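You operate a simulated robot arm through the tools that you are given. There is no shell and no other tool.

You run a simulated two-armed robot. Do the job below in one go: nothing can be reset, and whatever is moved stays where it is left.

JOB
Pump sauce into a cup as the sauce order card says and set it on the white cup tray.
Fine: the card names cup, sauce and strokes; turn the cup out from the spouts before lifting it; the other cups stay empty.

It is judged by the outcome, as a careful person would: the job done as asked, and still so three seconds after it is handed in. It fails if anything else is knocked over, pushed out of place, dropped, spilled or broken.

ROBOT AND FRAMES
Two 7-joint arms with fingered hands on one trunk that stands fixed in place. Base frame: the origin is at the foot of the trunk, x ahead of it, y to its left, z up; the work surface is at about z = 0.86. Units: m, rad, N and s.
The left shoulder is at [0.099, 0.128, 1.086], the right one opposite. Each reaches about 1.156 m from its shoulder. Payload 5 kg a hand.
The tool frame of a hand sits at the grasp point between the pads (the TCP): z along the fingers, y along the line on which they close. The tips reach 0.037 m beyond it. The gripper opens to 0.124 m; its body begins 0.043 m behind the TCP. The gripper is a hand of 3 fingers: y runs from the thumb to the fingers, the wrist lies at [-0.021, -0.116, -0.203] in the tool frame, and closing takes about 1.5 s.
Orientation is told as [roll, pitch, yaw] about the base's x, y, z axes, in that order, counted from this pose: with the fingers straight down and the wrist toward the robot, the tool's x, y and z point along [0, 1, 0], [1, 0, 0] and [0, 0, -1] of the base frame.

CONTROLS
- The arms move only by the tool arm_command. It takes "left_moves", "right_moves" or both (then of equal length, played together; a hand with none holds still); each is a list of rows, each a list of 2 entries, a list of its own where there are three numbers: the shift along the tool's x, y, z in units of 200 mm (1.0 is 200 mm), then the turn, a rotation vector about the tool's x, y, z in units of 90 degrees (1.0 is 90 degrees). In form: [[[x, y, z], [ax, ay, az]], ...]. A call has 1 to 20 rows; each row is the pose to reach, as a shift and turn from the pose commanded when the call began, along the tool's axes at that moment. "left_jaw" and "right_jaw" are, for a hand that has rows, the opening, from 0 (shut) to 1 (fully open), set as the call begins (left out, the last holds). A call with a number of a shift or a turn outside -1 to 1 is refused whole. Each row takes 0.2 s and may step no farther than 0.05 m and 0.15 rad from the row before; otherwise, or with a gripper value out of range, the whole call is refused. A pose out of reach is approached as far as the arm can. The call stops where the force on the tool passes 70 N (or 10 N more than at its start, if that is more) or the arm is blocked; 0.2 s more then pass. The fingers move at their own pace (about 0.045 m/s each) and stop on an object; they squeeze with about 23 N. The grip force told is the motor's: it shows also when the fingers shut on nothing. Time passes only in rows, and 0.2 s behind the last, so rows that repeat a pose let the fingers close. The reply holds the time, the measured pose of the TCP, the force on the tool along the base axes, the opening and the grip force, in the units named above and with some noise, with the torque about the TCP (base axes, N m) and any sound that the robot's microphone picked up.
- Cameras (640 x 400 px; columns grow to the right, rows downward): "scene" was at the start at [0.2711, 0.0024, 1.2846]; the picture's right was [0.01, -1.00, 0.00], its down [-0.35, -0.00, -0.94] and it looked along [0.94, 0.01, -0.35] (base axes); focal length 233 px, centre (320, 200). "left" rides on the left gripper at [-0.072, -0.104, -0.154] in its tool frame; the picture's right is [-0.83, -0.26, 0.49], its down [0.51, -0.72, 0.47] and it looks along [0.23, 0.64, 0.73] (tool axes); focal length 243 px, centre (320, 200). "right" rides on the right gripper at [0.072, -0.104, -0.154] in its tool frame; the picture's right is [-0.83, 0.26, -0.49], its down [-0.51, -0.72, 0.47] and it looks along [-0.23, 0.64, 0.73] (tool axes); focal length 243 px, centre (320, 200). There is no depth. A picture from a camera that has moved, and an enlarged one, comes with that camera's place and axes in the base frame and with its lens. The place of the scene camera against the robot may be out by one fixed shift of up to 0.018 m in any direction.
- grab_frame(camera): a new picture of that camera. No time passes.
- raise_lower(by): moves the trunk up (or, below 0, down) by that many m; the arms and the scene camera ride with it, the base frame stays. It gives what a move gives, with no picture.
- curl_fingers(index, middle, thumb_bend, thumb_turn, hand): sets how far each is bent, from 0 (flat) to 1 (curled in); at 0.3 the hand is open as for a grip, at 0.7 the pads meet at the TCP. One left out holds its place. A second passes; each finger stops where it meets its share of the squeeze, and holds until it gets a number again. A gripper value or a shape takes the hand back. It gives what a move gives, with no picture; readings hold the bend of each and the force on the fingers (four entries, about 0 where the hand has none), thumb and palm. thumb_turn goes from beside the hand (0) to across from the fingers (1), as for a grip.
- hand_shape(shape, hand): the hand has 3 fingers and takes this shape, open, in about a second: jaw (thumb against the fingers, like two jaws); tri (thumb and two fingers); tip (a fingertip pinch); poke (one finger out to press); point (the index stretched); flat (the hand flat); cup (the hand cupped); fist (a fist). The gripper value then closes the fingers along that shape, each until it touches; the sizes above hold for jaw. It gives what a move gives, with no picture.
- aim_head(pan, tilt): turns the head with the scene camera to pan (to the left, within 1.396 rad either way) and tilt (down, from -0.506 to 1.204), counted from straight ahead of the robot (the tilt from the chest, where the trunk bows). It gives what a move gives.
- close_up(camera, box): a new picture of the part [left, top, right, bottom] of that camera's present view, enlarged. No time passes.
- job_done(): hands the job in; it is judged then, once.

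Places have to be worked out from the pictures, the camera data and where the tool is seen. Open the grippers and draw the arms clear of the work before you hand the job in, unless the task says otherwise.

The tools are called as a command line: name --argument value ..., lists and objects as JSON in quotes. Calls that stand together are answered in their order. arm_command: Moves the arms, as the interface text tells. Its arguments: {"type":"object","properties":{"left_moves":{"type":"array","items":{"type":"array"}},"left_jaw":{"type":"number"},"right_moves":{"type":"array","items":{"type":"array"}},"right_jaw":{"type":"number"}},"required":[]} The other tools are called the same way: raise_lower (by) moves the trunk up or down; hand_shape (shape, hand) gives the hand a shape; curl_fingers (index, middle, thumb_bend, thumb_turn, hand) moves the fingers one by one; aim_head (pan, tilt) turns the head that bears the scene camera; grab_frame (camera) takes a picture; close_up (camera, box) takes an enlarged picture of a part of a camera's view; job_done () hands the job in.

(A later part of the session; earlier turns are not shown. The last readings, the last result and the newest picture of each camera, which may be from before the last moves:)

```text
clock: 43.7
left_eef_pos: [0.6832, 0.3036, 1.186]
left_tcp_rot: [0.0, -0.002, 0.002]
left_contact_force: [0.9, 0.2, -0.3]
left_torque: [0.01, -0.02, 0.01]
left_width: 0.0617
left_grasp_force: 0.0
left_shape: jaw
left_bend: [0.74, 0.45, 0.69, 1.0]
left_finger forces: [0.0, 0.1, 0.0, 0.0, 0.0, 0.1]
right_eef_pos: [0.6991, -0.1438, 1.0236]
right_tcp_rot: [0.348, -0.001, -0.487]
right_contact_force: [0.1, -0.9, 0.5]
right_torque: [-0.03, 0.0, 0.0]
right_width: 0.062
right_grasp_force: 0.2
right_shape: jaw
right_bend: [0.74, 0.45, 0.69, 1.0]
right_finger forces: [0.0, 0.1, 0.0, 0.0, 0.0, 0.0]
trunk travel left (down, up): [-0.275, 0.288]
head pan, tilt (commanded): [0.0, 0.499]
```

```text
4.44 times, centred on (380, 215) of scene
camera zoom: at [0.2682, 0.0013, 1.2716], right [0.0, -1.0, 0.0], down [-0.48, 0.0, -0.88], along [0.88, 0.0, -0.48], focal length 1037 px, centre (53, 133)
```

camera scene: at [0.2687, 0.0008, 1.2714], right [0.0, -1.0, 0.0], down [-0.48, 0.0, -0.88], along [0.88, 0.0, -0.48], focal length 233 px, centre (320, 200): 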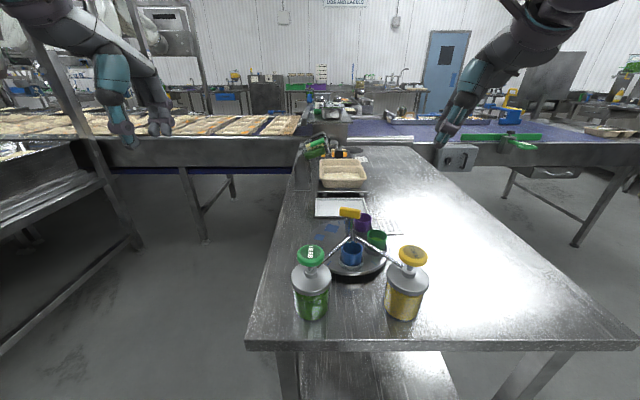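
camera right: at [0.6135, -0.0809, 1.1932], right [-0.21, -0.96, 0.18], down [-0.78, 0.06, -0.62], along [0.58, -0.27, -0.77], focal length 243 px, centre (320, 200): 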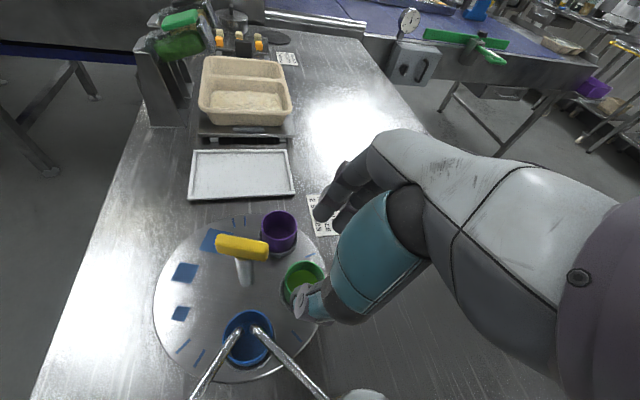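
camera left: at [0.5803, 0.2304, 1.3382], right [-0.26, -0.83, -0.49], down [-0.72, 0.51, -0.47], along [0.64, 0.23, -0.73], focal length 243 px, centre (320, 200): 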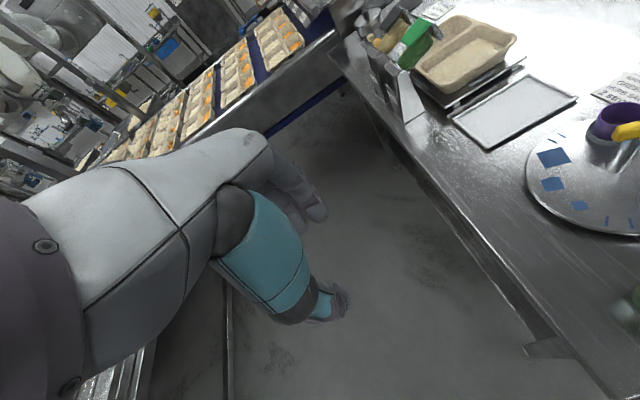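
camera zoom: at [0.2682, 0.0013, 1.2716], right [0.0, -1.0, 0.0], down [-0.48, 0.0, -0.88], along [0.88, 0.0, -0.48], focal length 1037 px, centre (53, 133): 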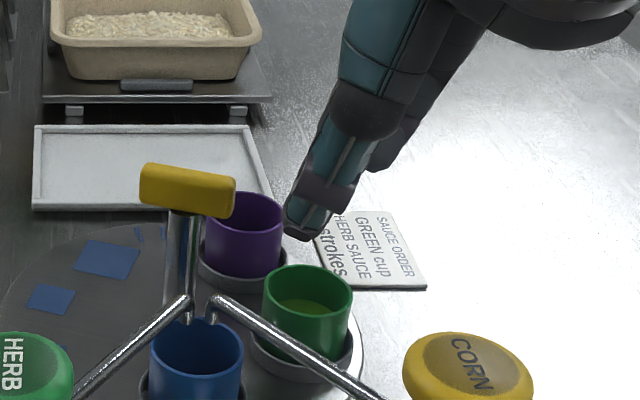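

I want an independent view from the left to check centring and tip height. I'll bring the left hand to an observing pose near (0.672, 0.11, 1.12), turned so its camera looks at the cup.

arm_command --left_moves '[[[-0.09, -0.006, 0.03], [0, 0, 0.08]], [[-0.18, -0.012, 0.06], [0, 0, 0.16]], [[-0.27, -0.018, 0.09], [0, 0, 0.24]], [[-0.36, -0.024, 0.12], [0, 0, 0.32]], [[-0.45, -0.03, 0.15], [0, 0, 0.4]], [[-0.54, -0.036, 0.18], [0, 0, 0.48]], [[-0.63, -0.042, 0.21], [0, 0, 0.56]], [[-0.72, -0.048, 0.24], [0, 0, 0.64]], [[-0.81, -0.054, 0.27], [0, 0, 0.72]], [[-0.9, -0.06, 0.3], [0, 0, 0.8]], [[-0.965, -0.06, 0.32], [0, 0, 0.88]], [[-0.965, -0.06, 0.32], [0, 0, 0.88]]]'

grab_frame --camera "left"

close_up --camera "left" --box '[240, 120, 440, 280]'

```text
clock: 46.3
left_eef_pos: [0.6718, 0.1124, 1.1206]
left_tcp_rot: [-0.001, 0.001, -1.382]
left_contact_force: [0.4, 0.7, 0.3]
left_torque: [0.02, -0.02, -0.01]
left_width: 0.0616
left_grasp_force: 0.0
left_shape: jaw
left_bend: [0.74, 0.45, 0.69, 1.0]
left_finger forces: [0.0, 0.0, 0.0, 0.0, 0.0, 0.0]
right_eef_pos: [0.6994, -0.1431, 1.0242]
right_tcp_rot: [0.348, -0.002, -0.49]
right_contact_force: [-0.7, -1.0, -0.2]
right_torque: [-0.02, 0.0, -0.04]
right_width: 0.0623
right_grasp_force: 0.1
right_shape: jaw
right_bend: [0.74, 0.45, 0.69, 1.0]
right_finger forces: [0.0, 0.1, 0.0, 0.0, 0.1, 0.0]
trunk travel left (down, up): [-0.275, 0.288]
head pan, tilt (commanded): [0.0, 0.499]
```

```text
taken
camera left: at [0.5805, 0.1998, 1.2749], right [-0.86, 0.1, -0.49], down [0.36, 0.8, -0.47], along [0.35, -0.59, -0.73], focal length 243 px, centre (320, 200)
```

left: 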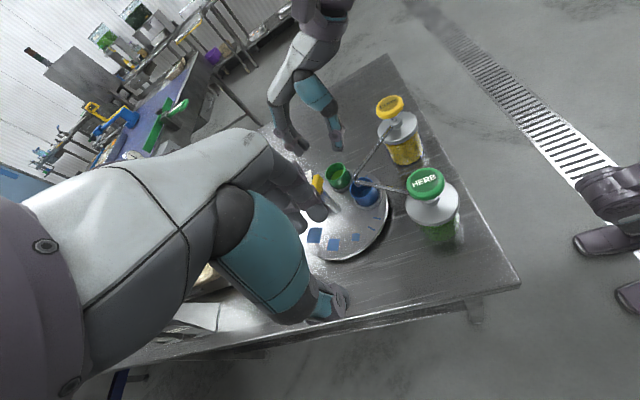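

```text
2.50 times, centred on (340, 200) of left
camera zoom: at [0.5805, 0.1998, 1.2749], right [-0.86, 0.1, -0.49], down [0.36, 0.8, -0.47], along [0.35, -0.59, -0.73], focal length 606 px, centre (270, 200)
```

zoom: 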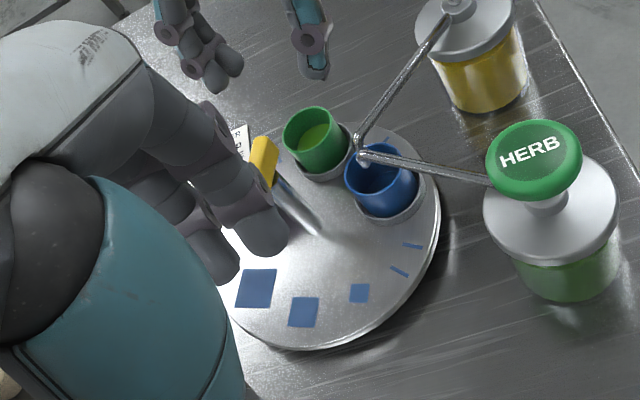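

The left camera's view of the right hand agrees with its reported pose. I'll zoom in harder from both cameras to pin down the cup's rim centre.

close_up --camera "left" --box '[310, 140, 390, 210]'

close_up --camera "right" --box '[260, 240, 360, 330]'

close_up --camera "scene" --box '[330, 210, 410, 290]'

```text
5.71 times, centred on (350, 175) of left
camera zoom: at [0.5805, 0.1998, 1.2749], right [-0.86, 0.1, -0.49], down [0.36, 0.8, -0.47], along [0.35, -0.59, -0.73], focal length 1386 px, centre (149, 343)
```

zoom: 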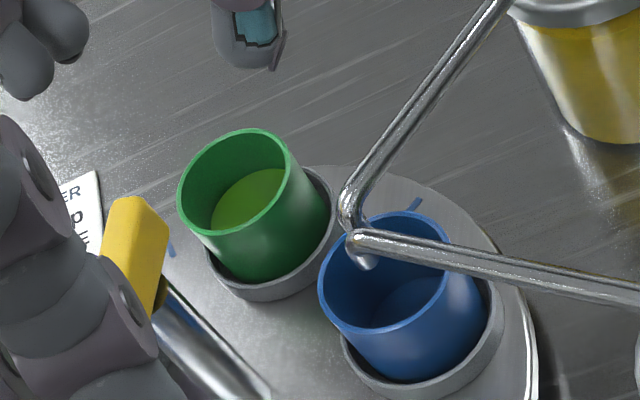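

```text
4.44 times, centred on (310, 285) of right
camera zoom: at [0.6141, -0.0807, 1.1932], right [-0.21, -0.96, 0.18], down [-0.78, 0.06, -0.62], along [0.58, -0.27, -0.77], focal length 1078 px, centre (364, -178)
```

zoom: 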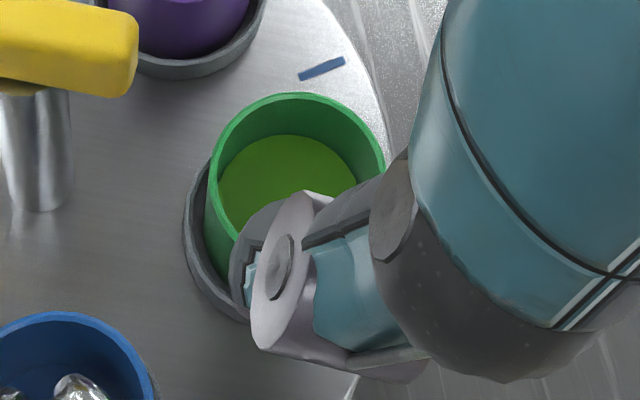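

```text
5.00 times, centred on (370, 250) of scene
camera zoom: at [0.2687, 0.0019, 1.2714], right [0.0, -1.0, 0.0], down [-0.48, 0.0, -0.88], along [0.88, 0.0, -0.48], focal length 1166 px, centre (70, -50)
```

zoom: 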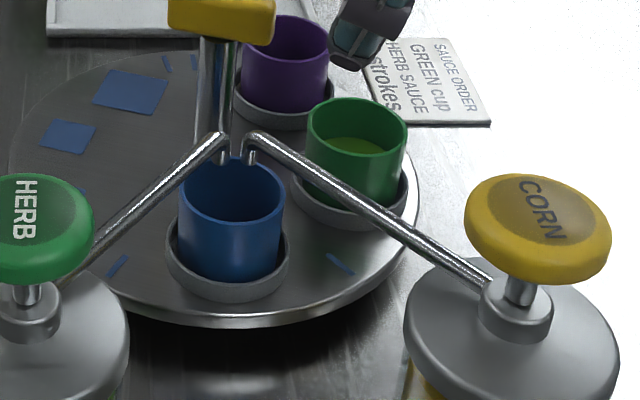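

All three cameras now agree: rim centre about (0.7055, -0.1345) at z of about 0.922, ring top about 0.896, with roughly 1 cm clearance to both neighbouring cups and the corn spout. I'll descend vertically to TCP z 0.945 (tips at about 0.905–0.91), jaw still open.

arm_command --right_moves '[[[-0.022, 0.007, 0.065], [0, 0, 0]], [[-0.044, 0.007, 0.127], [0, 0, 0]], [[-0.066, 0.007, 0.19], [0, 0, 0]], [[-0.088, 0.007, 0.252], [0, 0, 0]], [[-0.109, 0.007, 0.314], [0, 0, 0]], [[-0.1295, 0.007, 0.3745], [0, 0, 0]]]'

close_up --camera "left" --box '[300, 130, 390, 210]'

close_up --camera "right" --box '[230, 180, 400, 330]'

close_up --camera "scene" --box '[320, 190, 430, 290]'

```text
clock: 47.7
left_eef_pos: [0.6727, 0.112, 1.1202]
left_tcp_rot: [0.0, 0.001, -1.381]
left_contact_force: [-0.5, 0.1, -0.3]
left_torque: [0.0, -0.01, -0.01]
left_width: 0.0616
left_grasp_force: 0.1
left_shape: jaw
left_bend: [0.74, 0.45, 0.69, 1.0]
left_finger forces: [0.1, 0.0, 0.0, 0.0, 0.1, 0.0]
right_eef_pos: [0.7003, -0.1416, 0.944]
right_tcp_rot: [0.35, 0.0, -0.49]
right_contact_force: [0.3, -0.2, -0.3]
right_torque: [0.01, 0.03, -0.04]
right_width: 0.0625
right_grasp_force: 0.1
right_shape: jaw
right_bend: [0.74, 0.45, 0.69, 1.0]
right_finger forces: [0.1, 0.0, 0.0, 0.0, 0.2, 0.1]
trunk travel left (down, up): [-0.275, 0.288]
head pan, tilt (commanded): [0.0, 0.499]
```

```text
5.00 times, centred on (345, 170) of left
camera zoom: at [0.5814, 0.1992, 1.2744], right [-0.86, 0.1, -0.49], down [0.36, 0.8, -0.47], along [0.35, -0.59, -0.73], focal length 1213 px, centre (195, 350)
```

zoom: 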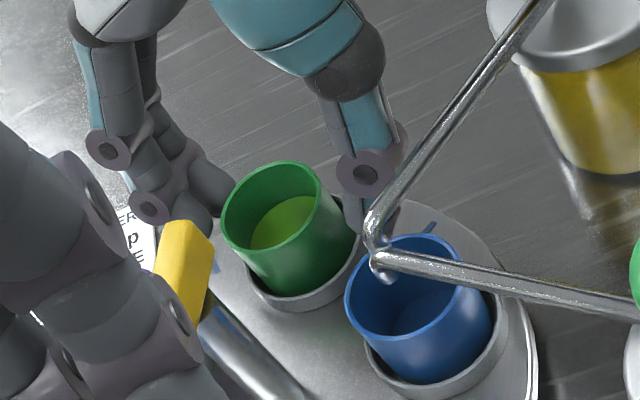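

```text
2.67 times, centred on (315, 255) of right
camera zoom: at [0.6159, -0.0805, 1.1129], right [-0.21, -0.96, 0.18], down [-0.79, 0.06, -0.62], along [0.58, -0.27, -0.77], focal length 647 px, centre (333, 53)
```

zoom: 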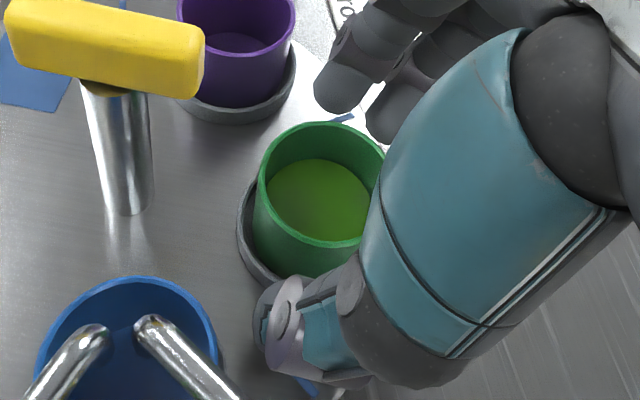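

```text
4.00 times, centred on (375, 240) of scene
camera zoom: at [0.2697, 0.0014, 1.2712], right [0.0, -1.0, 0.0], down [-0.48, 0.0, -0.88], along [0.88, 0.0, -0.48], focal length 933 px, centre (100, 40)
```

zoom: 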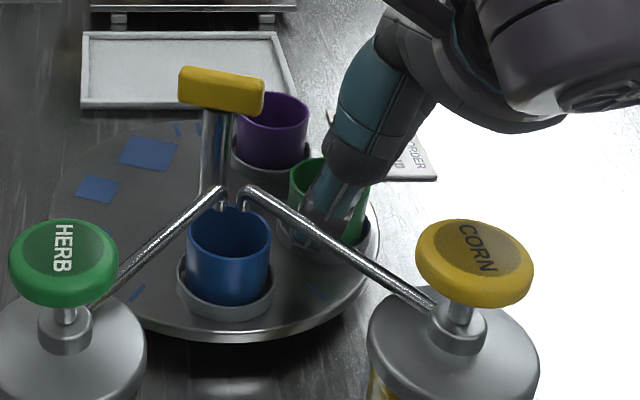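

No contact so far. I'll zoom on the thumb tip and finger tips relative to the rim and ring before closing.

close_up --camera "scene" --box '[355, 215, 405, 265]'

close_up --camera "left" --box '[315, 150, 375, 195]'

close_up --camera "right" --box '[280, 180, 370, 310]'

```text
8.00 times, centred on (380, 240) of scene
camera zoom: at [0.2697, 0.0014, 1.2712], right [0.0, -1.0, 0.0], down [-0.48, 0.0, -0.88], along [0.88, 0.0, -0.48], focal length 1866 px, centre (-160, -120)
```

zoom: 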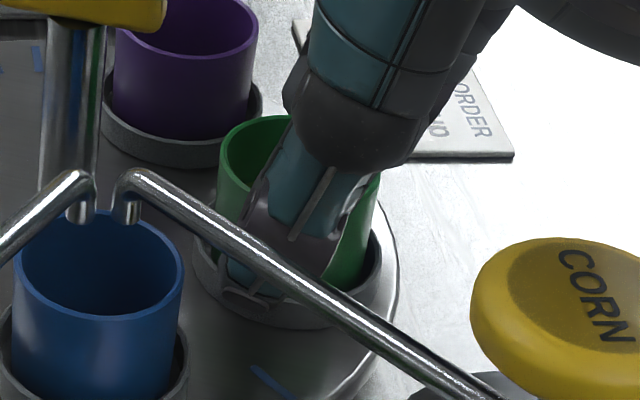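

```text
8.89 times, centred on (345, 172) of left
camera zoom: at [0.5814, 0.1992, 1.2744], right [-0.86, 0.1, -0.49], down [0.36, 0.8, -0.47], along [0.35, -0.59, -0.73], focal length 2157 px, centre (98, 444)
```

zoom: 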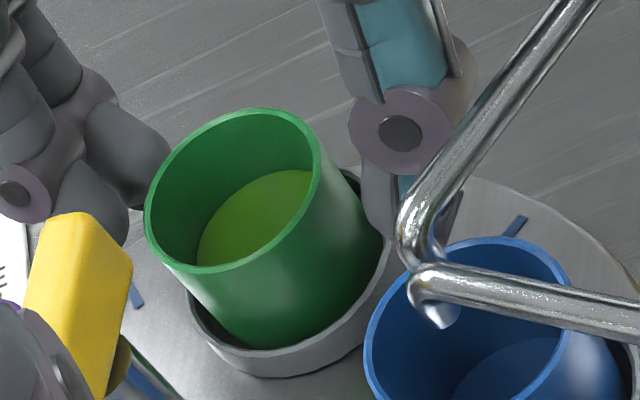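

```text
3.08 times, centred on (325, 245) of right
camera zoom: at [0.6159, -0.0805, 1.1129], right [-0.21, -0.96, 0.18], down [-0.79, 0.06, -0.62], along [0.58, -0.27, -0.77], focal length 746 px, centre (305, 62)
```

zoom: 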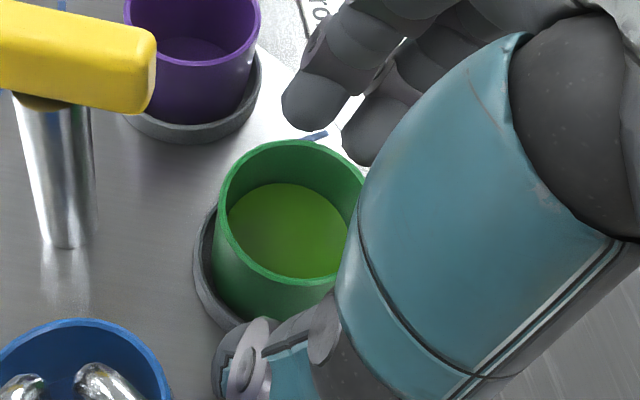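

The tips straddle the rim evenly, about 13 mm below rim level, with the ring top still ~9 mm below them. I'll lower 4 mm more and then close gently on the cup.

arm_command --right_moves '[[[-0.0068, 0, 0.0188], [0, 0, 0]], [[-0.0068, 0, 0.0188], [0, 0, 0]]]'

arm_command --right_moves '[[[0, 0, 0], [0, 0, 0]], [[0, 0, 0], [0, 0, 0]], [[0, 0, 0], [0, 0, 0]], [[0, 0, 0], [0, 0, 0]], [[0, 0, 0], [0, 0, 0]], [[0, 0, 0], [0, 0, 0]]]' --right_jaw 0.3

close_up --camera "left" --box '[305, 140, 385, 200]'

close_up --camera "right" --box '[260, 180, 380, 310]'

```text
clock: 48.3
left_eef_pos: [0.6724, 0.1126, 1.1217]
left_tcp_rot: [-0.001, 0.0, -1.382]
left_contact_force: [0.8, 0.5, 0.4]
left_torque: [0.01, 0.0, -0.02]
left_width: 0.0617
left_grasp_force: 0.0
left_shape: jaw
left_bend: [0.74, 0.45, 0.69, 1.0]
left_finger forces: [0.0, 0.1, 0.0, 0.0, 0.0, 0.0]
right_eef_pos: [0.7001, -0.1417, 0.9397]
right_tcp_rot: [0.349, -0.003, -0.487]
right_contact_force: [0.3, 0.5, -0.5]
right_torque: [-0.01, 0.02, -0.01]
right_width: 0.0624
right_grasp_force: 0.0
right_shape: jaw
right_bend: [0.74, 0.45, 0.69, 1.0]
right_finger forces: [0.0, 0.0, 0.1, 0.0, 0.1, 0.1]
trunk travel left (down, up): [-0.275, 0.288]
head pan, tilt (commanded): [0.0, 0.499]
```

```text
clock: 49.7
left_eef_pos: [0.6727, 0.1118, 1.1201]
left_tcp_rot: [0.0, 0.001, -1.382]
left_contact_force: [0.4, -0.1, -0.6]
left_torque: [-0.01, -0.03, 0.0]
left_width: 0.0615
left_grasp_force: 0.0
left_shape: jaw
left_bend: [0.74, 0.45, 0.69, 1.0]
left_finger forces: [0.0, 0.1, 0.0, 0.0, 0.0, 0.1]
right_eef_pos: [0.7006, -0.1418, 0.9399]
right_tcp_rot: [0.348, 0.0, -0.487]
right_contact_force: [0.0, 0.7, -0.4]
right_torque: [-0.01, -0.02, -0.01]
right_width: 0.0372
right_grasp_force: 23.2
right_shape: jaw
right_bend: [0.74, 0.56, 0.74, 1.0]
right_finger forces: [13.0, 6.4, 0.0, 0.0, 20.4, 0.0]
trunk travel left (down, up): [-0.275, 0.288]
head pan, tilt (commanded): [0.0, 0.499]
```

```text
6.67 times, centred on (345, 170) of left
camera zoom: at [0.5808, 0.1995, 1.2748], right [-0.86, 0.1, -0.49], down [0.36, 0.8, -0.47], along [0.35, -0.59, -0.73], focal length 1618 px, centre (153, 400)
```

zoom: 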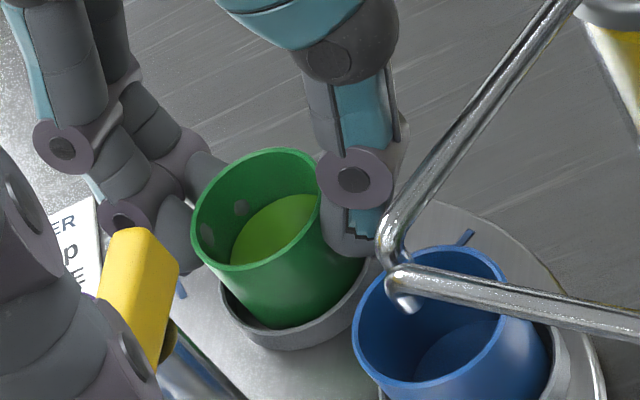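

```text
3.08 times, centred on (320, 245) of right
camera zoom: at [0.6156, -0.0799, 1.1093], right [-0.21, -0.96, 0.18], down [-0.78, 0.06, -0.62], along [0.58, -0.27, -0.77], focal length 746 px, centre (320, 62)
```

zoom: 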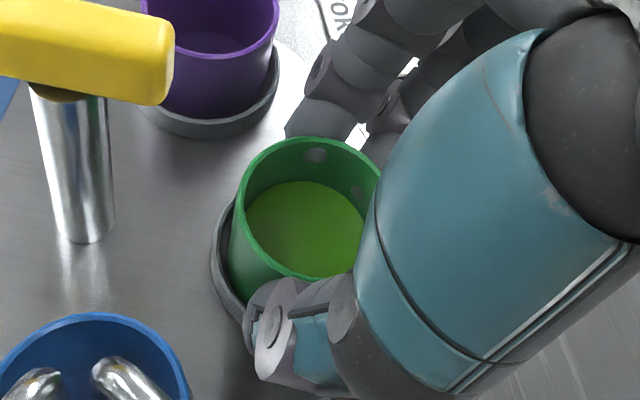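

The cup is held (thumb 20 N against fingers 13 + 6 N), still upright, and I see no contact with its neighbours. I'll firm the grip and lift 3 cm straight up, slowly, to test.

arm_command --right_moves '[[[0, 0, 0], [0, 0, 0]], [[0, 0, 0], [0, 0, 0]], [[0.0085, 0, -0.0235], [0, 0, 0]], [[0.0255, 0, -0.0705], [0, 0, 0]], [[0.051, 0, -0.141], [0, 0, 0]]]' --right_jaw 0.15

close_up --camera "left" --box '[290, 130, 390, 210]'

close_up --camera "scene" --box '[320, 190, 430, 290]'

close_up --camera "right" --box '[260, 180, 380, 310]'

```text
clock: 50.9
left_eef_pos: [0.672, 0.1124, 1.1215]
left_tcp_rot: [0.0, 0.0, -1.381]
left_contact_force: [0.6, 0.3, 0.5]
left_torque: [0.04, 0.02, 0.01]
left_width: 0.0617
left_grasp_force: 0.1
left_shape: jaw
left_bend: [0.74, 0.45, 0.69, 1.0]
left_finger forces: [0.0, 0.0, 0.1, 0.1, 0.0, 0.1]
right_eef_pos: [0.7003, -0.1411, 0.9691]
right_tcp_rot: [0.348, -0.001, -0.488]
right_contact_force: [-0.3, 0.1, -0.7]
right_torque: [0.02, 0.01, -0.01]
right_width: 0.0368
right_grasp_force: 23.0
right_shape: jaw
right_bend: [0.74, 0.57, 0.74, 1.0]
right_finger forces: [13.3, 6.9, 0.0, 0.0, 20.4, 0.0]
trunk travel left (down, up): [-0.275, 0.288]
head pan, tilt (commanded): [0.0, 0.499]
```

```text
5.00 times, centred on (340, 170) of left
camera zoom: at [0.5801, 0.1995, 1.2751], right [-0.86, 0.1, -0.49], down [0.36, 0.8, -0.47], along [0.35, -0.59, -0.73], focal length 1213 px, centre (220, 350)
```

zoom: 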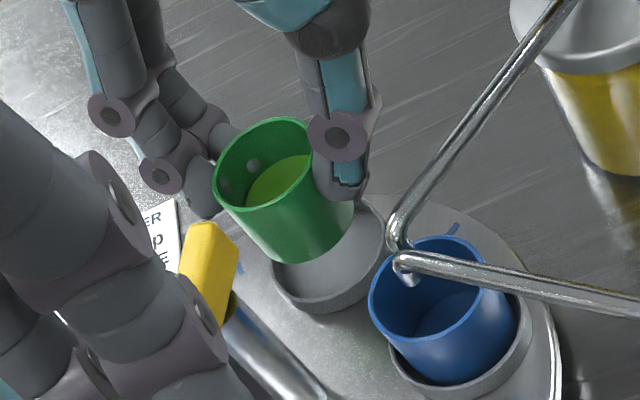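

```text
4.00 times, centred on (375, 240) of scene
camera zoom: at [0.2685, 0.0017, 1.2715], right [0.0, -1.0, 0.0], down [-0.48, 0.0, -0.88], along [0.88, 0.0, -0.48], focal length 933 px, centre (100, 40)
```

zoom: 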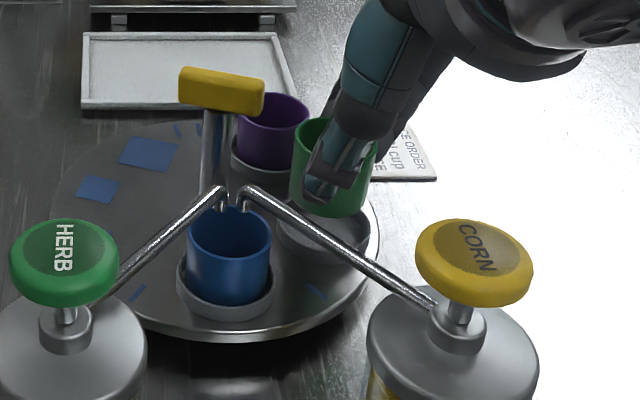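

```text
3.08 times, centred on (320, 245) of right
camera zoom: at [0.6151, -0.0798, 1.1395], right [-0.21, -0.96, 0.18], down [-0.78, 0.06, -0.62], along [0.58, -0.27, -0.77], focal length 746 px, centre (320, 62)
```

zoom: 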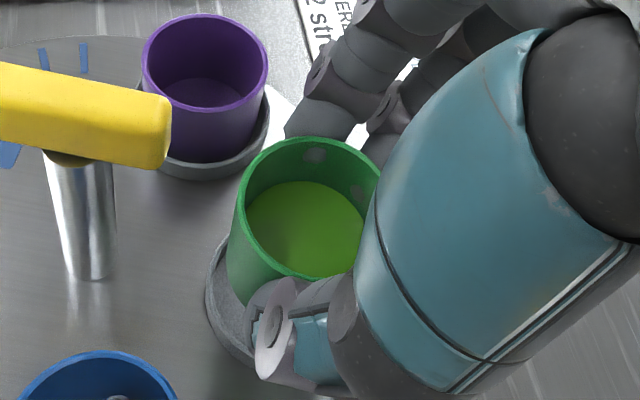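

The cup is held firmly and clear of its holder, upright. I'll continue straight up another 9 cm.

arm_command --right_moves '[[[0.017, 0, -0.047], [0, 0, 0]], [[0.051, 0, -0.141], [0, 0, 0]], [[0.085, 0, -0.235], [0, 0, 0]], [[0.119, 0, -0.329], [0, 0, 0]], [[0.145, 0, -0.4], [0, 0, 0]], [[0.1535, 0, -0.423], [0, 0, 0]]]'

grab_frame --camera "scene"

close_up --camera "right" --box '[160, 120, 400, 330]'

```text
clock: 52.3
left_eef_pos: [0.6722, 0.112, 1.121]
left_tcp_rot: [0.001, 0.0, -1.379]
left_contact_force: [-0.1, -0.7, -0.1]
left_torque: [0.03, -0.01, 0.0]
left_width: 0.0617
left_grasp_force: 0.0
left_shape: jaw
left_bend: [0.74, 0.45, 0.69, 1.0]
left_finger forces: [0.0, 0.0, 0.1, 0.0, 0.1, 0.0]
right_eef_pos: [0.7001, -0.1437, 1.0602]
right_tcp_rot: [0.35, 0.0, -0.488]
right_contact_force: [0.5, 0.2, -1.0]
right_torque: [-0.01, 0.02, 0.06]
right_width: 0.0365
right_grasp_force: 23.2
right_shape: jaw
right_bend: [0.74, 0.57, 0.74, 1.0]
right_finger forces: [13.4, 6.8, 0.0, 0.1, 20.5, 0.0]
trunk travel left (down, up): [-0.275, 0.288]
head pan, tilt (commanded): [0.0, 0.499]
```

```text
taken
camera scene: at [0.2691, 0.0015, 1.2713], right [0.0, -1.0, 0.0], down [-0.48, 0.0, -0.88], along [0.88, 0.0, -0.48], focal length 233 px, centre (320, 200)
```

scene: 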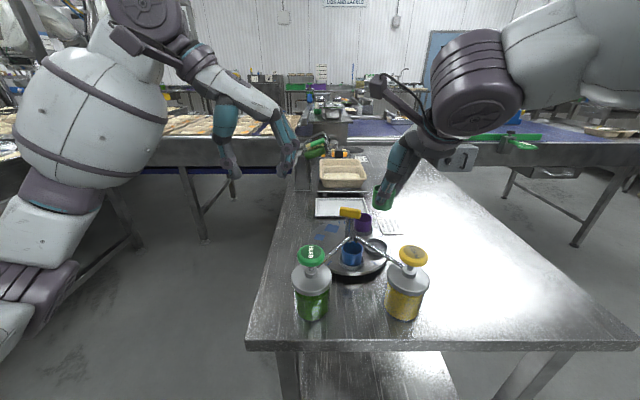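

```text
1.90 times, centred on (280, 225) of right
camera zoom: at [0.6161, -0.0807, 1.2284], right [-0.21, -0.96, 0.18], down [-0.79, 0.06, -0.62], along [0.58, -0.27, -0.77], focal length 462 px, centre (396, 152)
```

zoom: 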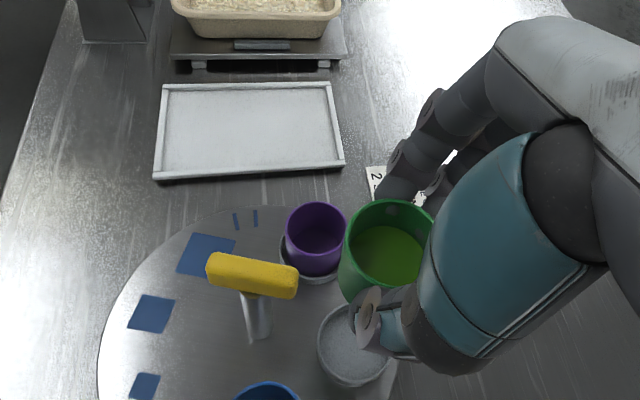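

The cup is high, upright and clear. I'll carry it level over to above the white tray, aiming for (0.918, -0.075).

arm_command --right_moves '[[[0.036, 0.04, 0.013], [0, 0, 0]], [[0.1, 0.112, 0.036], [0, 0, 0]], [[0.179, 0.199, 0.065], [0, 0, 0]], [[0.258, 0.287, 0.094], [0, 0, 0]], [[0.337, 0.375, 0.122], [0, 0, 0]], [[0.416, 0.462, 0.151], [0, 0, 0]], [[0.495, 0.55, 0.18], [0, 0, 0]], [[0.574, 0.638, 0.208], [0, 0, 0]], [[0.645, 0.717, 0.234], [0, 0, 0]], [[0.7, 0.778, 0.254], [0, 0, 0]], [[0.717, 0.797, 0.26], [0, 0, 0]], [[0.717, 0.797, 0.26], [0, 0, 0]]]'

grab_frame --camera "scene"

grab_frame --camera "right"

grab_frame --camera "left"

```text
clock: 54.9
left_eef_pos: [0.6707, 0.1123, 1.1214]
left_tcp_rot: [0.0, 0.0, -1.381]
left_contact_force: [0.5, -1.0, 0.2]
left_torque: [-0.02, -0.03, -0.02]
left_width: 0.0616
left_grasp_force: 0.0
left_shape: jaw
left_bend: [0.74, 0.45, 0.69, 1.0]
left_finger forces: [0.1, 0.1, 0.0, 0.0, 0.0, 0.0]
right_eef_pos: [0.9127, -0.083, 1.0585]
right_tcp_rot: [0.35, -0.001, -0.488]
right_contact_force: [-0.2, 0.1, 0.6]
right_torque: [0.01, -0.01, 0.01]
right_width: 0.0365
right_grasp_force: 23.1
right_shape: jaw
right_bend: [0.74, 0.57, 0.74, 1.0]
right_finger forces: [13.5, 6.8, 0.1, 0.0, 20.5, 0.0]
trunk travel left (down, up): [-0.275, 0.288]
head pan, tilt (commanded): [0.0, 0.499]
```

```text
taken
camera scene: at [0.2689, 0.0016, 1.2714], right [0.0, -1.0, 0.0], down [-0.48, 0.0, -0.88], along [0.88, 0.0, -0.48], focal length 233 px, centre (320, 200)
```

scene: 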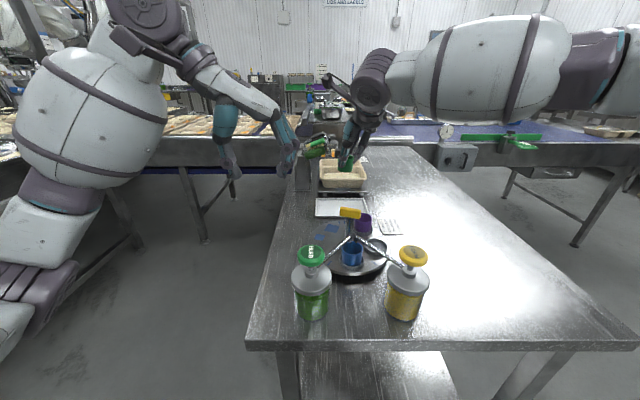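

```text
taken
camera right: at [0.828, -0.0207, 1.2288], right [-0.21, -0.96, 0.18], down [-0.78, 0.06, -0.62], along [0.58, -0.27, -0.77], focal length 243 px, centre (320, 200)
```

right: 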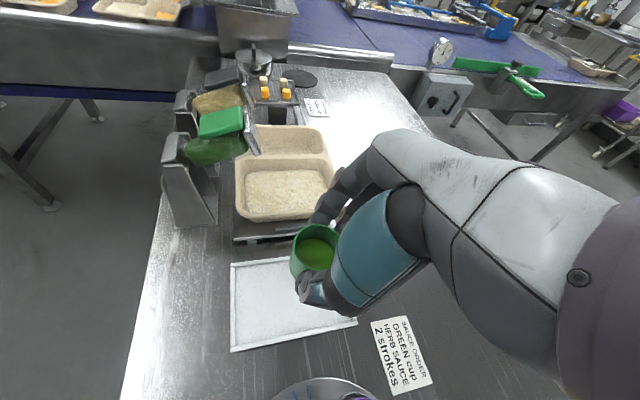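

```text
taken
camera left: at [0.5806, 0.1995, 1.2749], right [-0.86, 0.1, -0.49], down [0.36, 0.8, -0.47], along [0.35, -0.59, -0.73], focal length 243 px, centre (320, 200)
```

left: 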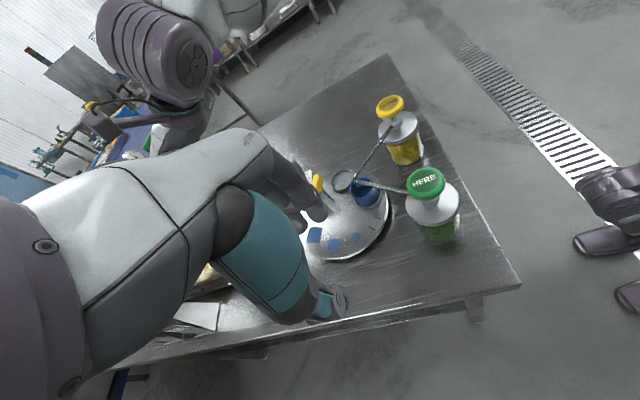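

The cup is over the tray, with tray bounds about x 0.878–0.992, y -0.153–0.013 and the cup axis at about (0.918, -0.076). I'll lower straight down to just above the tray floor.

arm_command --right_moves '[[[-0.02, 0, 0.055], [0, 0, 0]], [[-0.058, 0, 0.16], [0, 0, 0]], [[-0.096, 0, 0.265], [0, 0, 0]], [[-0.134, 0, 0.37], [0, 0, 0]], [[-0.168, 0, 0.463], [0, 0, 0]], [[-0.19, 0, 0.524], [0, 0, 0]], [[-0.202, 0, 0.557], [0, 0, 0]]]'

close_up --camera "scene" --box '[300, 150, 400, 230]'

close_up --camera "right" --box '[200, 160, 400, 340]'

```text
clock: 56.5
left_eef_pos: [0.6719, 0.113, 1.1208]
left_tcp_rot: [0.001, -0.001, -1.38]
left_contact_force: [-0.5, -0.2, 0.0]
left_torque: [-0.05, 0.03, 0.02]
left_width: 0.0614
left_grasp_force: 0.0
left_shape: jaw
left_bend: [0.74, 0.45, 0.69, 1.0]
left_finger forces: [0.0, 0.0, 0.0, 0.1, 0.1, 0.1]
right_eef_pos: [0.9133, -0.0815, 0.9418]
right_tcp_rot: [0.349, 0.001, -0.489]
right_contact_force: [0.3, -1.0, -0.3]
right_torque: [0.0, 0.02, -0.05]
right_width: 0.0363
right_grasp_force: 22.5
right_shape: jaw
right_bend: [0.74, 0.57, 0.74, 1.0]
right_finger forces: [13.5, 7.0, 0.0, 0.0, 20.4, 0.0]
trunk travel left (down, up): [-0.275, 0.288]
head pan, tilt (commanded): [0.0, 0.499]
```

```text
5.00 times, centred on (350, 190) of scene
camera zoom: at [0.2691, 0.0016, 1.2713], right [0.0, -1.0, 0.0], down [-0.48, 0.0, -0.88], along [0.88, 0.0, -0.48], focal length 1166 px, centre (170, 250)
```

zoom: 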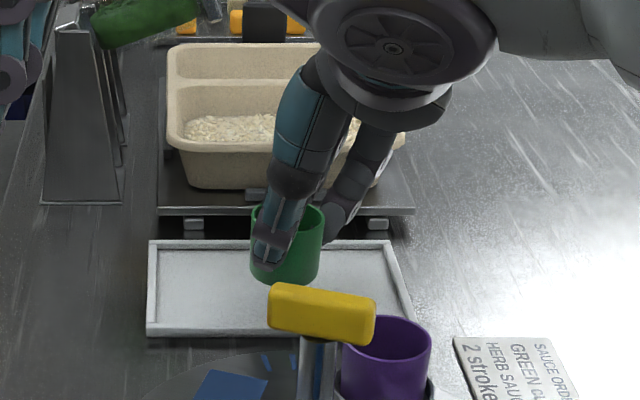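

```text
2.22 times, centred on (300, 250) of right
camera zoom: at [0.8285, -0.0201, 1.1109], right [-0.21, -0.96, 0.18], down [-0.78, 0.06, -0.62], along [0.58, -0.27, -0.77], focal length 539 px, centre (364, 89)
```

zoom: 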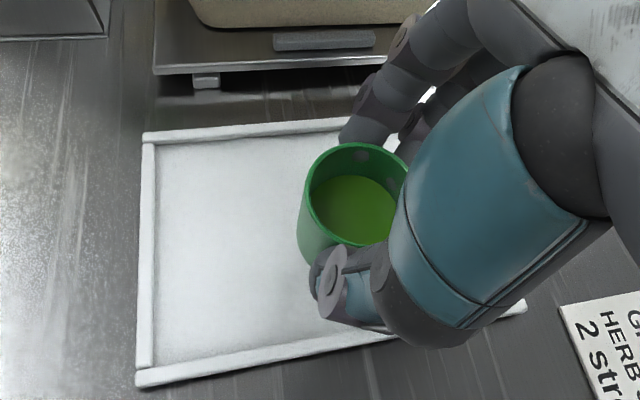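

The cup is about a centimetre above the tray floor, well within the tray. I'll creep down 8 mm and watch for contact.

arm_command --right_moves '[[[-0.0034, 0, 0.0094], [0, 0, 0]], [[-0.0068, 0, 0.0188], [0, 0, 0]], [[-0.0102, 0, 0.0282], [0, 0, 0]], [[-0.0136, 0, 0.0376], [0, 0, 0]], [[-0.0136, 0, 0.0376], [0, 0, 0]]]'

close_up --camera "scene" --box '[320, 180, 380, 220]'

```text
clock: 57.7
left_eef_pos: [0.6717, 0.112, 1.1213]
left_tcp_rot: [0.0, 0.0, -1.379]
left_contact_force: [0.2, 0.2, 1.0]
left_torque: [-0.03, 0.01, 0.04]
left_width: 0.0618
left_grasp_force: 0.1
left_shape: jaw
left_bend: [0.74, 0.45, 0.69, 1.0]
left_finger forces: [0.0, 0.0, 0.0, 0.0, 0.0, 0.0]
right_eef_pos: [0.9132, -0.083, 0.9327]
right_tcp_rot: [0.349, 0.001, -0.489]
right_contact_force: [0.1, -0.1, -0.8]
right_torque: [-0.02, -0.01, 0.0]
right_width: 0.0365
right_grasp_force: 22.8
right_shape: jaw
right_bend: [0.74, 0.57, 0.74, 1.0]
right_finger forces: [13.4, 6.9, 0.1, 0.1, 20.4, 0.1]
trunk travel left (down, up): [-0.275, 0.288]
head pan, tilt (commanded): [0.0, 0.499]
```

```text
10.00 times, centred on (350, 200) of scene
camera zoom: at [0.269, 0.0016, 1.2713], right [0.0, -1.0, 0.0], down [-0.48, 0.0, -0.88], along [0.88, 0.0, -0.48], focal length 2332 px, centre (20, 200)
```

zoom: 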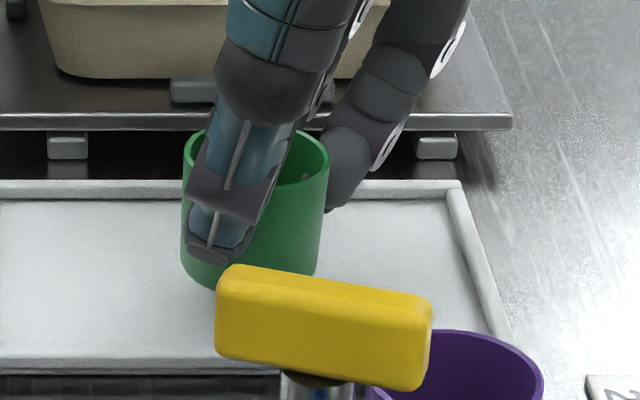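

No contact yet at TCP 0.933. I'll creep down another 5 mm.

arm_command --right_moves '[[[-0.0034, 0, 0.0094], [0, 0, 0]], [[-0.0068, 0, 0.0188], [0, 0, 0]], [[-0.0085, 0, 0.0235], [0, 0, 0]], [[-0.0085, 0, 0.0235], [0, 0, 0]]]'

close_up --camera "scene" --box '[320, 180, 380, 220]'

```text
clock: 58.7
left_eef_pos: [0.6719, 0.1128, 1.1216]
left_tcp_rot: [0.002, -0.001, -1.381]
left_contact_force: [0.3, 0.0, 0.3]
left_torque: [0.02, -0.03, 0.01]
left_width: 0.0615
left_grasp_force: 0.0
left_shape: jaw
left_bend: [0.74, 0.45, 0.69, 1.0]
left_finger forces: [0.1, 0.0, 0.0, 0.0, 0.0, 0.0]
right_eef_pos: [0.9144, -0.0827, 0.9274]
right_tcp_rot: [0.347, 0.0, -0.488]
right_contact_force: [1.0, 0.4, -0.3]
right_torque: [0.0, 0.02, 0.01]
right_width: 0.0365
right_grasp_force: 22.9
right_shape: jaw
right_bend: [0.74, 0.57, 0.74, 1.0]
right_finger forces: [13.5, 6.9, 0.0, 0.1, 20.5, 0.1]
trunk travel left (down, up): [-0.275, 0.288]
head pan, tilt (commanded): [0.0, 0.499]
```

```text
10.00 times, centred on (350, 200) of scene
camera zoom: at [0.269, 0.0016, 1.2713], right [0.0, -1.0, 0.0], down [-0.48, 0.0, -0.88], along [0.88, 0.0, -0.48], focal length 2332 px, centre (20, 200)
```

zoom: 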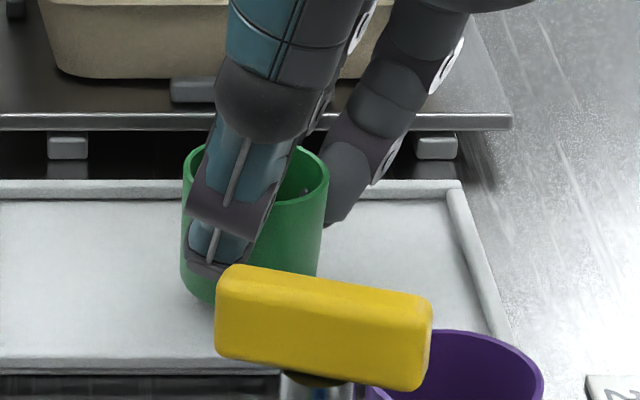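

Still no contact at 0.927. Another 4 mm.

arm_command --right_moves '[[[-0.0026, 0, 0.007], [0, 0, 0]], [[-0.0051, 0, 0.0141], [0, 0, 0]], [[-0.0068, 0, 0.0188], [0, 0, 0]], [[-0.0068, 0, 0.0188], [0, 0, 0]]]'

close_up --camera "right" --box '[240, 200, 380, 320]'

```text
clock: 59.7
left_eef_pos: [0.6723, 0.1114, 1.1213]
left_tcp_rot: [-0.001, 0.001, -1.38]
left_contact_force: [-0.3, -0.2, 0.0]
left_torque: [0.0, 0.0, -0.01]
left_width: 0.0618
left_grasp_force: 0.1
left_shape: jaw
left_bend: [0.74, 0.45, 0.69, 1.0]
left_finger forces: [0.0, 0.0, 0.0, 0.1, 0.1, 0.0]
right_eef_pos: [0.9133, -0.0829, 0.925]
right_tcp_rot: [0.35, 0.0, -0.489]
right_contact_force: [0.0, 0.1, -0.7]
right_torque: [-0.01, -0.01, -0.03]
right_width: 0.0365
right_grasp_force: 23.0
right_shape: jaw
right_bend: [0.74, 0.57, 0.74, 1.0]
right_finger forces: [13.5, 6.9, 0.1, 0.0, 20.4, 0.0]
trunk travel left (down, up): [-0.275, 0.288]
head pan, tilt (commanded): [0.0, 0.499]
```

```text
3.33 times, centred on (310, 260) of right
camera zoom: at [0.8282, -0.0208, 1.0941], right [-0.21, -0.96, 0.18], down [-0.78, 0.06, -0.62], along [0.58, -0.27, -0.77], focal length 809 px, centre (353, 0)
```

zoom: 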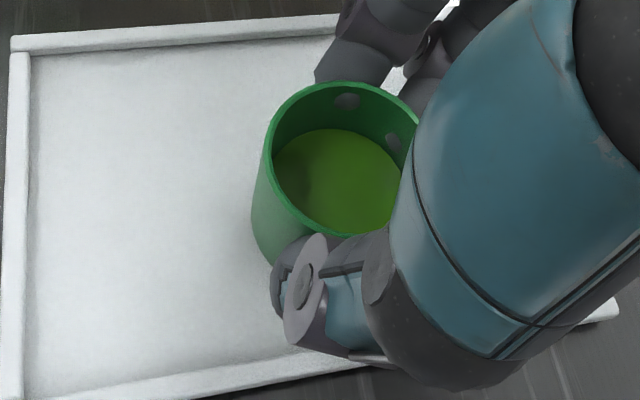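

No contact yet. Another 3 mm.

arm_command --right_moves '[[[-0.0017, 0, 0.0047], [0, 0, 0]], [[-0.0034, 0, 0.0094], [0, 0, 0]], [[-0.0051, 0, 0.0141], [0, 0, 0]], [[-0.0051, 0, 0.0141], [0, 0, 0]]]'

close_up --camera "scene" --box '[320, 180, 380, 220]'

```text
clock: 60.7
left_eef_pos: [0.672, 0.1124, 1.1211]
left_tcp_rot: [0.001, 0.001, -1.382]
left_contact_force: [-0.1, 0.0, -0.2]
left_torque: [-0.01, 0.0, -0.01]
left_width: 0.0618
left_grasp_force: 0.0
left_shape: jaw
left_bend: [0.74, 0.45, 0.69, 1.0]
left_finger forces: [0.0, 0.0, 0.0, 0.0, 0.1, 0.0]
right_eef_pos: [0.9132, -0.0824, 0.9216]
right_tcp_rot: [0.349, 0.0, -0.49]
right_contact_force: [0.4, -0.9, -0.9]
right_torque: [-0.03, -0.05, 0.0]
right_width: 0.0365
right_grasp_force: 23.1
right_shape: jaw
right_bend: [0.74, 0.57, 0.74, 1.0]
right_finger forces: [13.5, 6.8, 0.0, 0.0, 20.4, 0.0]
trunk travel left (down, up): [-0.275, 0.288]
head pan, tilt (commanded): [0.0, 0.499]
```

```text
10.00 times, centred on (350, 200) of scene
camera zoom: at [0.2691, 0.0016, 1.2713], right [0.0, -1.0, 0.0], down [-0.48, 0.0, -0.88], along [0.88, 0.0, -0.48], focal length 2332 px, centre (20, 200)
```

zoom: 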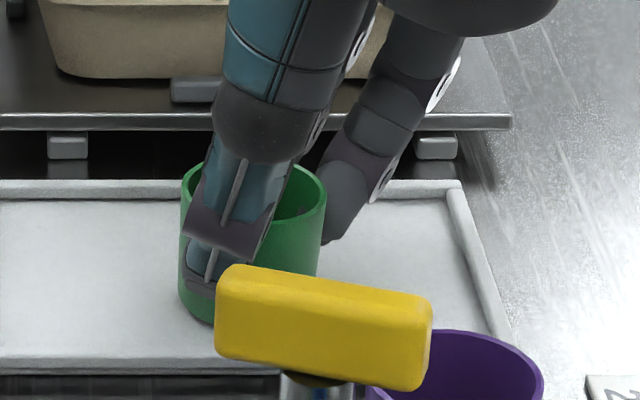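

Still free; from the picture the cup bottom is about 4 mm above the floor. Another 3 mm down.

arm_command --right_moves '[[[-0.0017, 0, 0.0047], [0, 0, 0]], [[-0.0034, 0, 0.0094], [0, 0, 0]], [[-0.0051, 0, 0.0141], [0, 0, 0]], [[-0.0051, 0, 0.0141], [0, 0, 0]]]'

close_up --camera "scene" --box '[320, 180, 380, 220]'

```text
clock: 61.7
left_eef_pos: [0.6713, 0.112, 1.1216]
left_tcp_rot: [0.001, 0.0, -1.38]
left_contact_force: [0.2, -0.5, -0.2]
left_torque: [-0.02, 0.01, -0.03]
left_width: 0.0616
left_grasp_force: 0.0
left_shape: jaw
left_bend: [0.74, 0.45, 0.69, 1.0]
left_finger forces: [0.1, 0.0, 0.0, 0.0, 0.0, 0.1]
right_eef_pos: [0.9135, -0.0825, 0.9173]
right_tcp_rot: [0.351, -0.002, -0.49]
right_contact_force: [0.9, 0.7, 3.8]
right_torque: [-0.02, -0.06, -0.02]
right_width: 0.0364
right_grasp_force: 23.1
right_shape: jaw
right_bend: [0.74, 0.57, 0.74, 1.0]
right_finger forces: [13.8, 7.3, 0.0, 0.0, 20.6, 0.0]
trunk travel left (down, up): [-0.275, 0.288]
head pan, tilt (commanded): [0.0, 0.499]
```

```text
10.00 times, centred on (350, 200) of scene
camera zoom: at [0.2687, 0.0017, 1.2714], right [0.0, -1.0, 0.0], down [-0.48, 0.0, -0.88], along [0.88, 0.0, -0.48], focal length 2332 px, centre (20, 200)
```

zoom: 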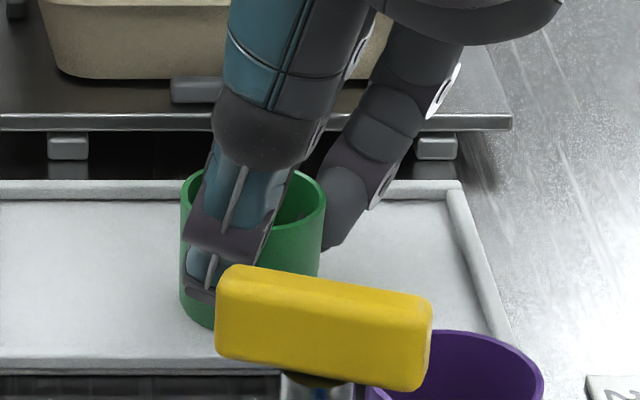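

Contact: 3.8 N upward, so the cup rests on the tray floor. I'll open the right hand modestly to release it.

arm_command --right_moves '[[[0, 0, 0], [0, 0, 0]], [[0, 0, 0], [0, 0, 0]], [[0, 0, 0], [0, 0, 0]], [[0, 0, 0], [0, 0, 0]], [[0, 0, 0], [0, 0, 0]]]' --right_jaw 0.5

close_up --camera "scene" --box '[320, 180, 380, 220]'

close_up --camera "right" --box '[220, 160, 400, 330]'

```text
clock: 62.9
left_eef_pos: [0.6726, 0.1128, 1.1209]
left_tcp_rot: [0.0, -0.001, -1.381]
left_contact_force: [1.0, 0.2, 0.2]
left_torque: [-0.02, 0.03, -0.03]
left_width: 0.0614
left_grasp_force: 0.0
left_shape: jaw
left_bend: [0.74, 0.45, 0.69, 1.0]
left_finger forces: [0.0, 0.1, 0.0, 0.0, 0.1, 0.0]
right_eef_pos: [0.9134, -0.0827, 0.9188]
right_tcp_rot: [0.35, -0.001, -0.489]
right_contact_force: [0.9, 0.7, -0.4]
right_torque: [0.01, -0.01, -0.01]
right_width: 0.0612
right_grasp_force: 0.1
right_shape: jaw
right_bend: [0.74, 0.45, 0.69, 1.0]
right_finger forces: [0.0, 0.0, 0.0, 0.1, 0.0, 0.0]
trunk travel left (down, up): [-0.275, 0.288]
head pan, tilt (commanded): [0.0, 0.499]
```

```text
10.00 times, centred on (350, 200) of scene
camera zoom: at [0.269, 0.0016, 1.2713], right [0.0, -1.0, 0.0], down [-0.48, 0.0, -0.88], along [0.88, 0.0, -0.48], focal length 2332 px, centre (20, 200)
```

zoom: 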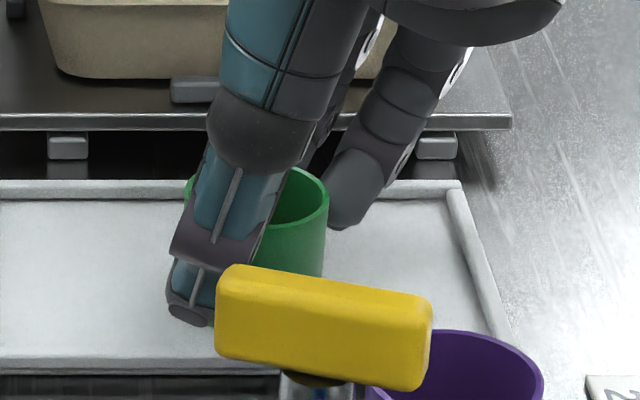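

```text
2.35 times, centred on (310, 245) of right
camera zoom: at [0.8281, -0.0204, 1.0882], right [-0.21, -0.96, 0.18], down [-0.78, 0.06, -0.62], along [0.58, -0.27, -0.77], focal length 571 px, centre (344, 94)
```

zoom: 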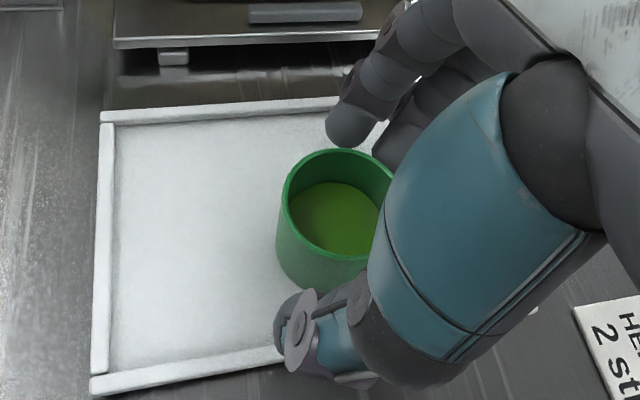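

The cup stands upright on the tray, with the fingers clear of it. I'll raise the hand straight up, slowly at first.

arm_command --right_moves '[[[0.017, 0, -0.047], [0, 0, 0]], [[0.043, 0, -0.118], [0, 0, 0]], [[0.085, 0, -0.235], [0, 0, 0]], [[0.136, 0, -0.376], [0, 0, 0]], [[0.196, 0, -0.54], [0, 0, 0]], [[0.256, 0, -0.705], [0, 0, 0]]]'

close_up --camera "scene" --box '[280, 160, 420, 250]'

grab_frame --camera "right"

```text
clock: 64.3
left_eef_pos: [0.6703, 0.112, 1.1208]
left_tcp_rot: [-0.001, 0.001, -1.382]
left_contact_force: [0.4, 0.0, 0.1]
left_torque: [0.0, 0.02, -0.01]
left_width: 0.0617
left_grasp_force: 0.0
left_shape: jaw
left_bend: [0.74, 0.45, 0.69, 1.0]
left_finger forces: [0.0, 0.1, 0.0, 0.0, 0.0, 0.1]
right_eef_pos: [0.9123, -0.0816, 1.0702]
right_tcp_rot: [0.349, -0.001, -0.49]
right_contact_force: [-0.1, 0.0, -0.2]
right_torque: [0.01, 0.02, 0.01]
right_width: 0.0617
right_grasp_force: 0.0
right_shape: jaw
right_bend: [0.74, 0.45, 0.69, 1.0]
right_finger forces: [0.1, 0.1, 0.0, 0.0, 0.1, 0.0]
trunk travel left (down, up): [-0.275, 0.288]
head pan, tilt (commanded): [0.0, 0.499]
```

```text
4.44 times, centred on (350, 205) of scene
camera zoom: at [0.2683, 0.0017, 1.2715], right [0.0, -1.0, 0.0], down [-0.48, 0.0, -0.88], along [0.88, 0.0, -0.48], focal length 1037 px, centre (187, 178)
```

zoom: 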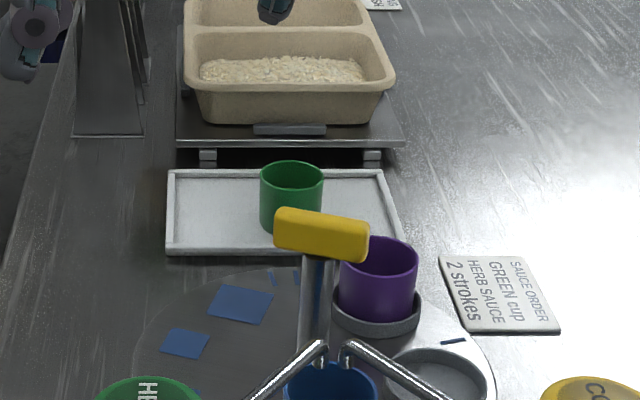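

```text
taken
camera right: at [0.8276, -0.0194, 1.24], right [-0.21, -0.96, 0.18], down [-0.79, 0.06, -0.62], along [0.58, -0.27, -0.77], focal length 243 px, centre (320, 200)
```

right: 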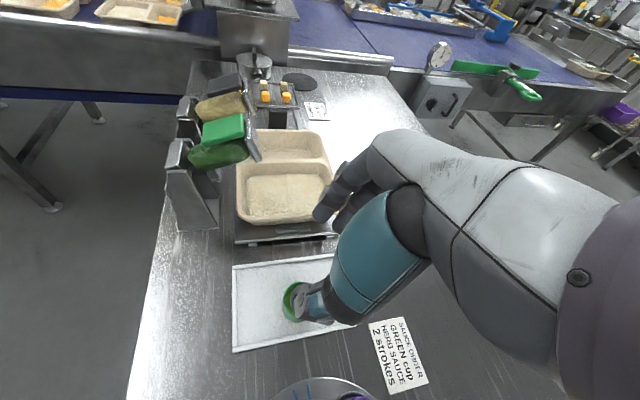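

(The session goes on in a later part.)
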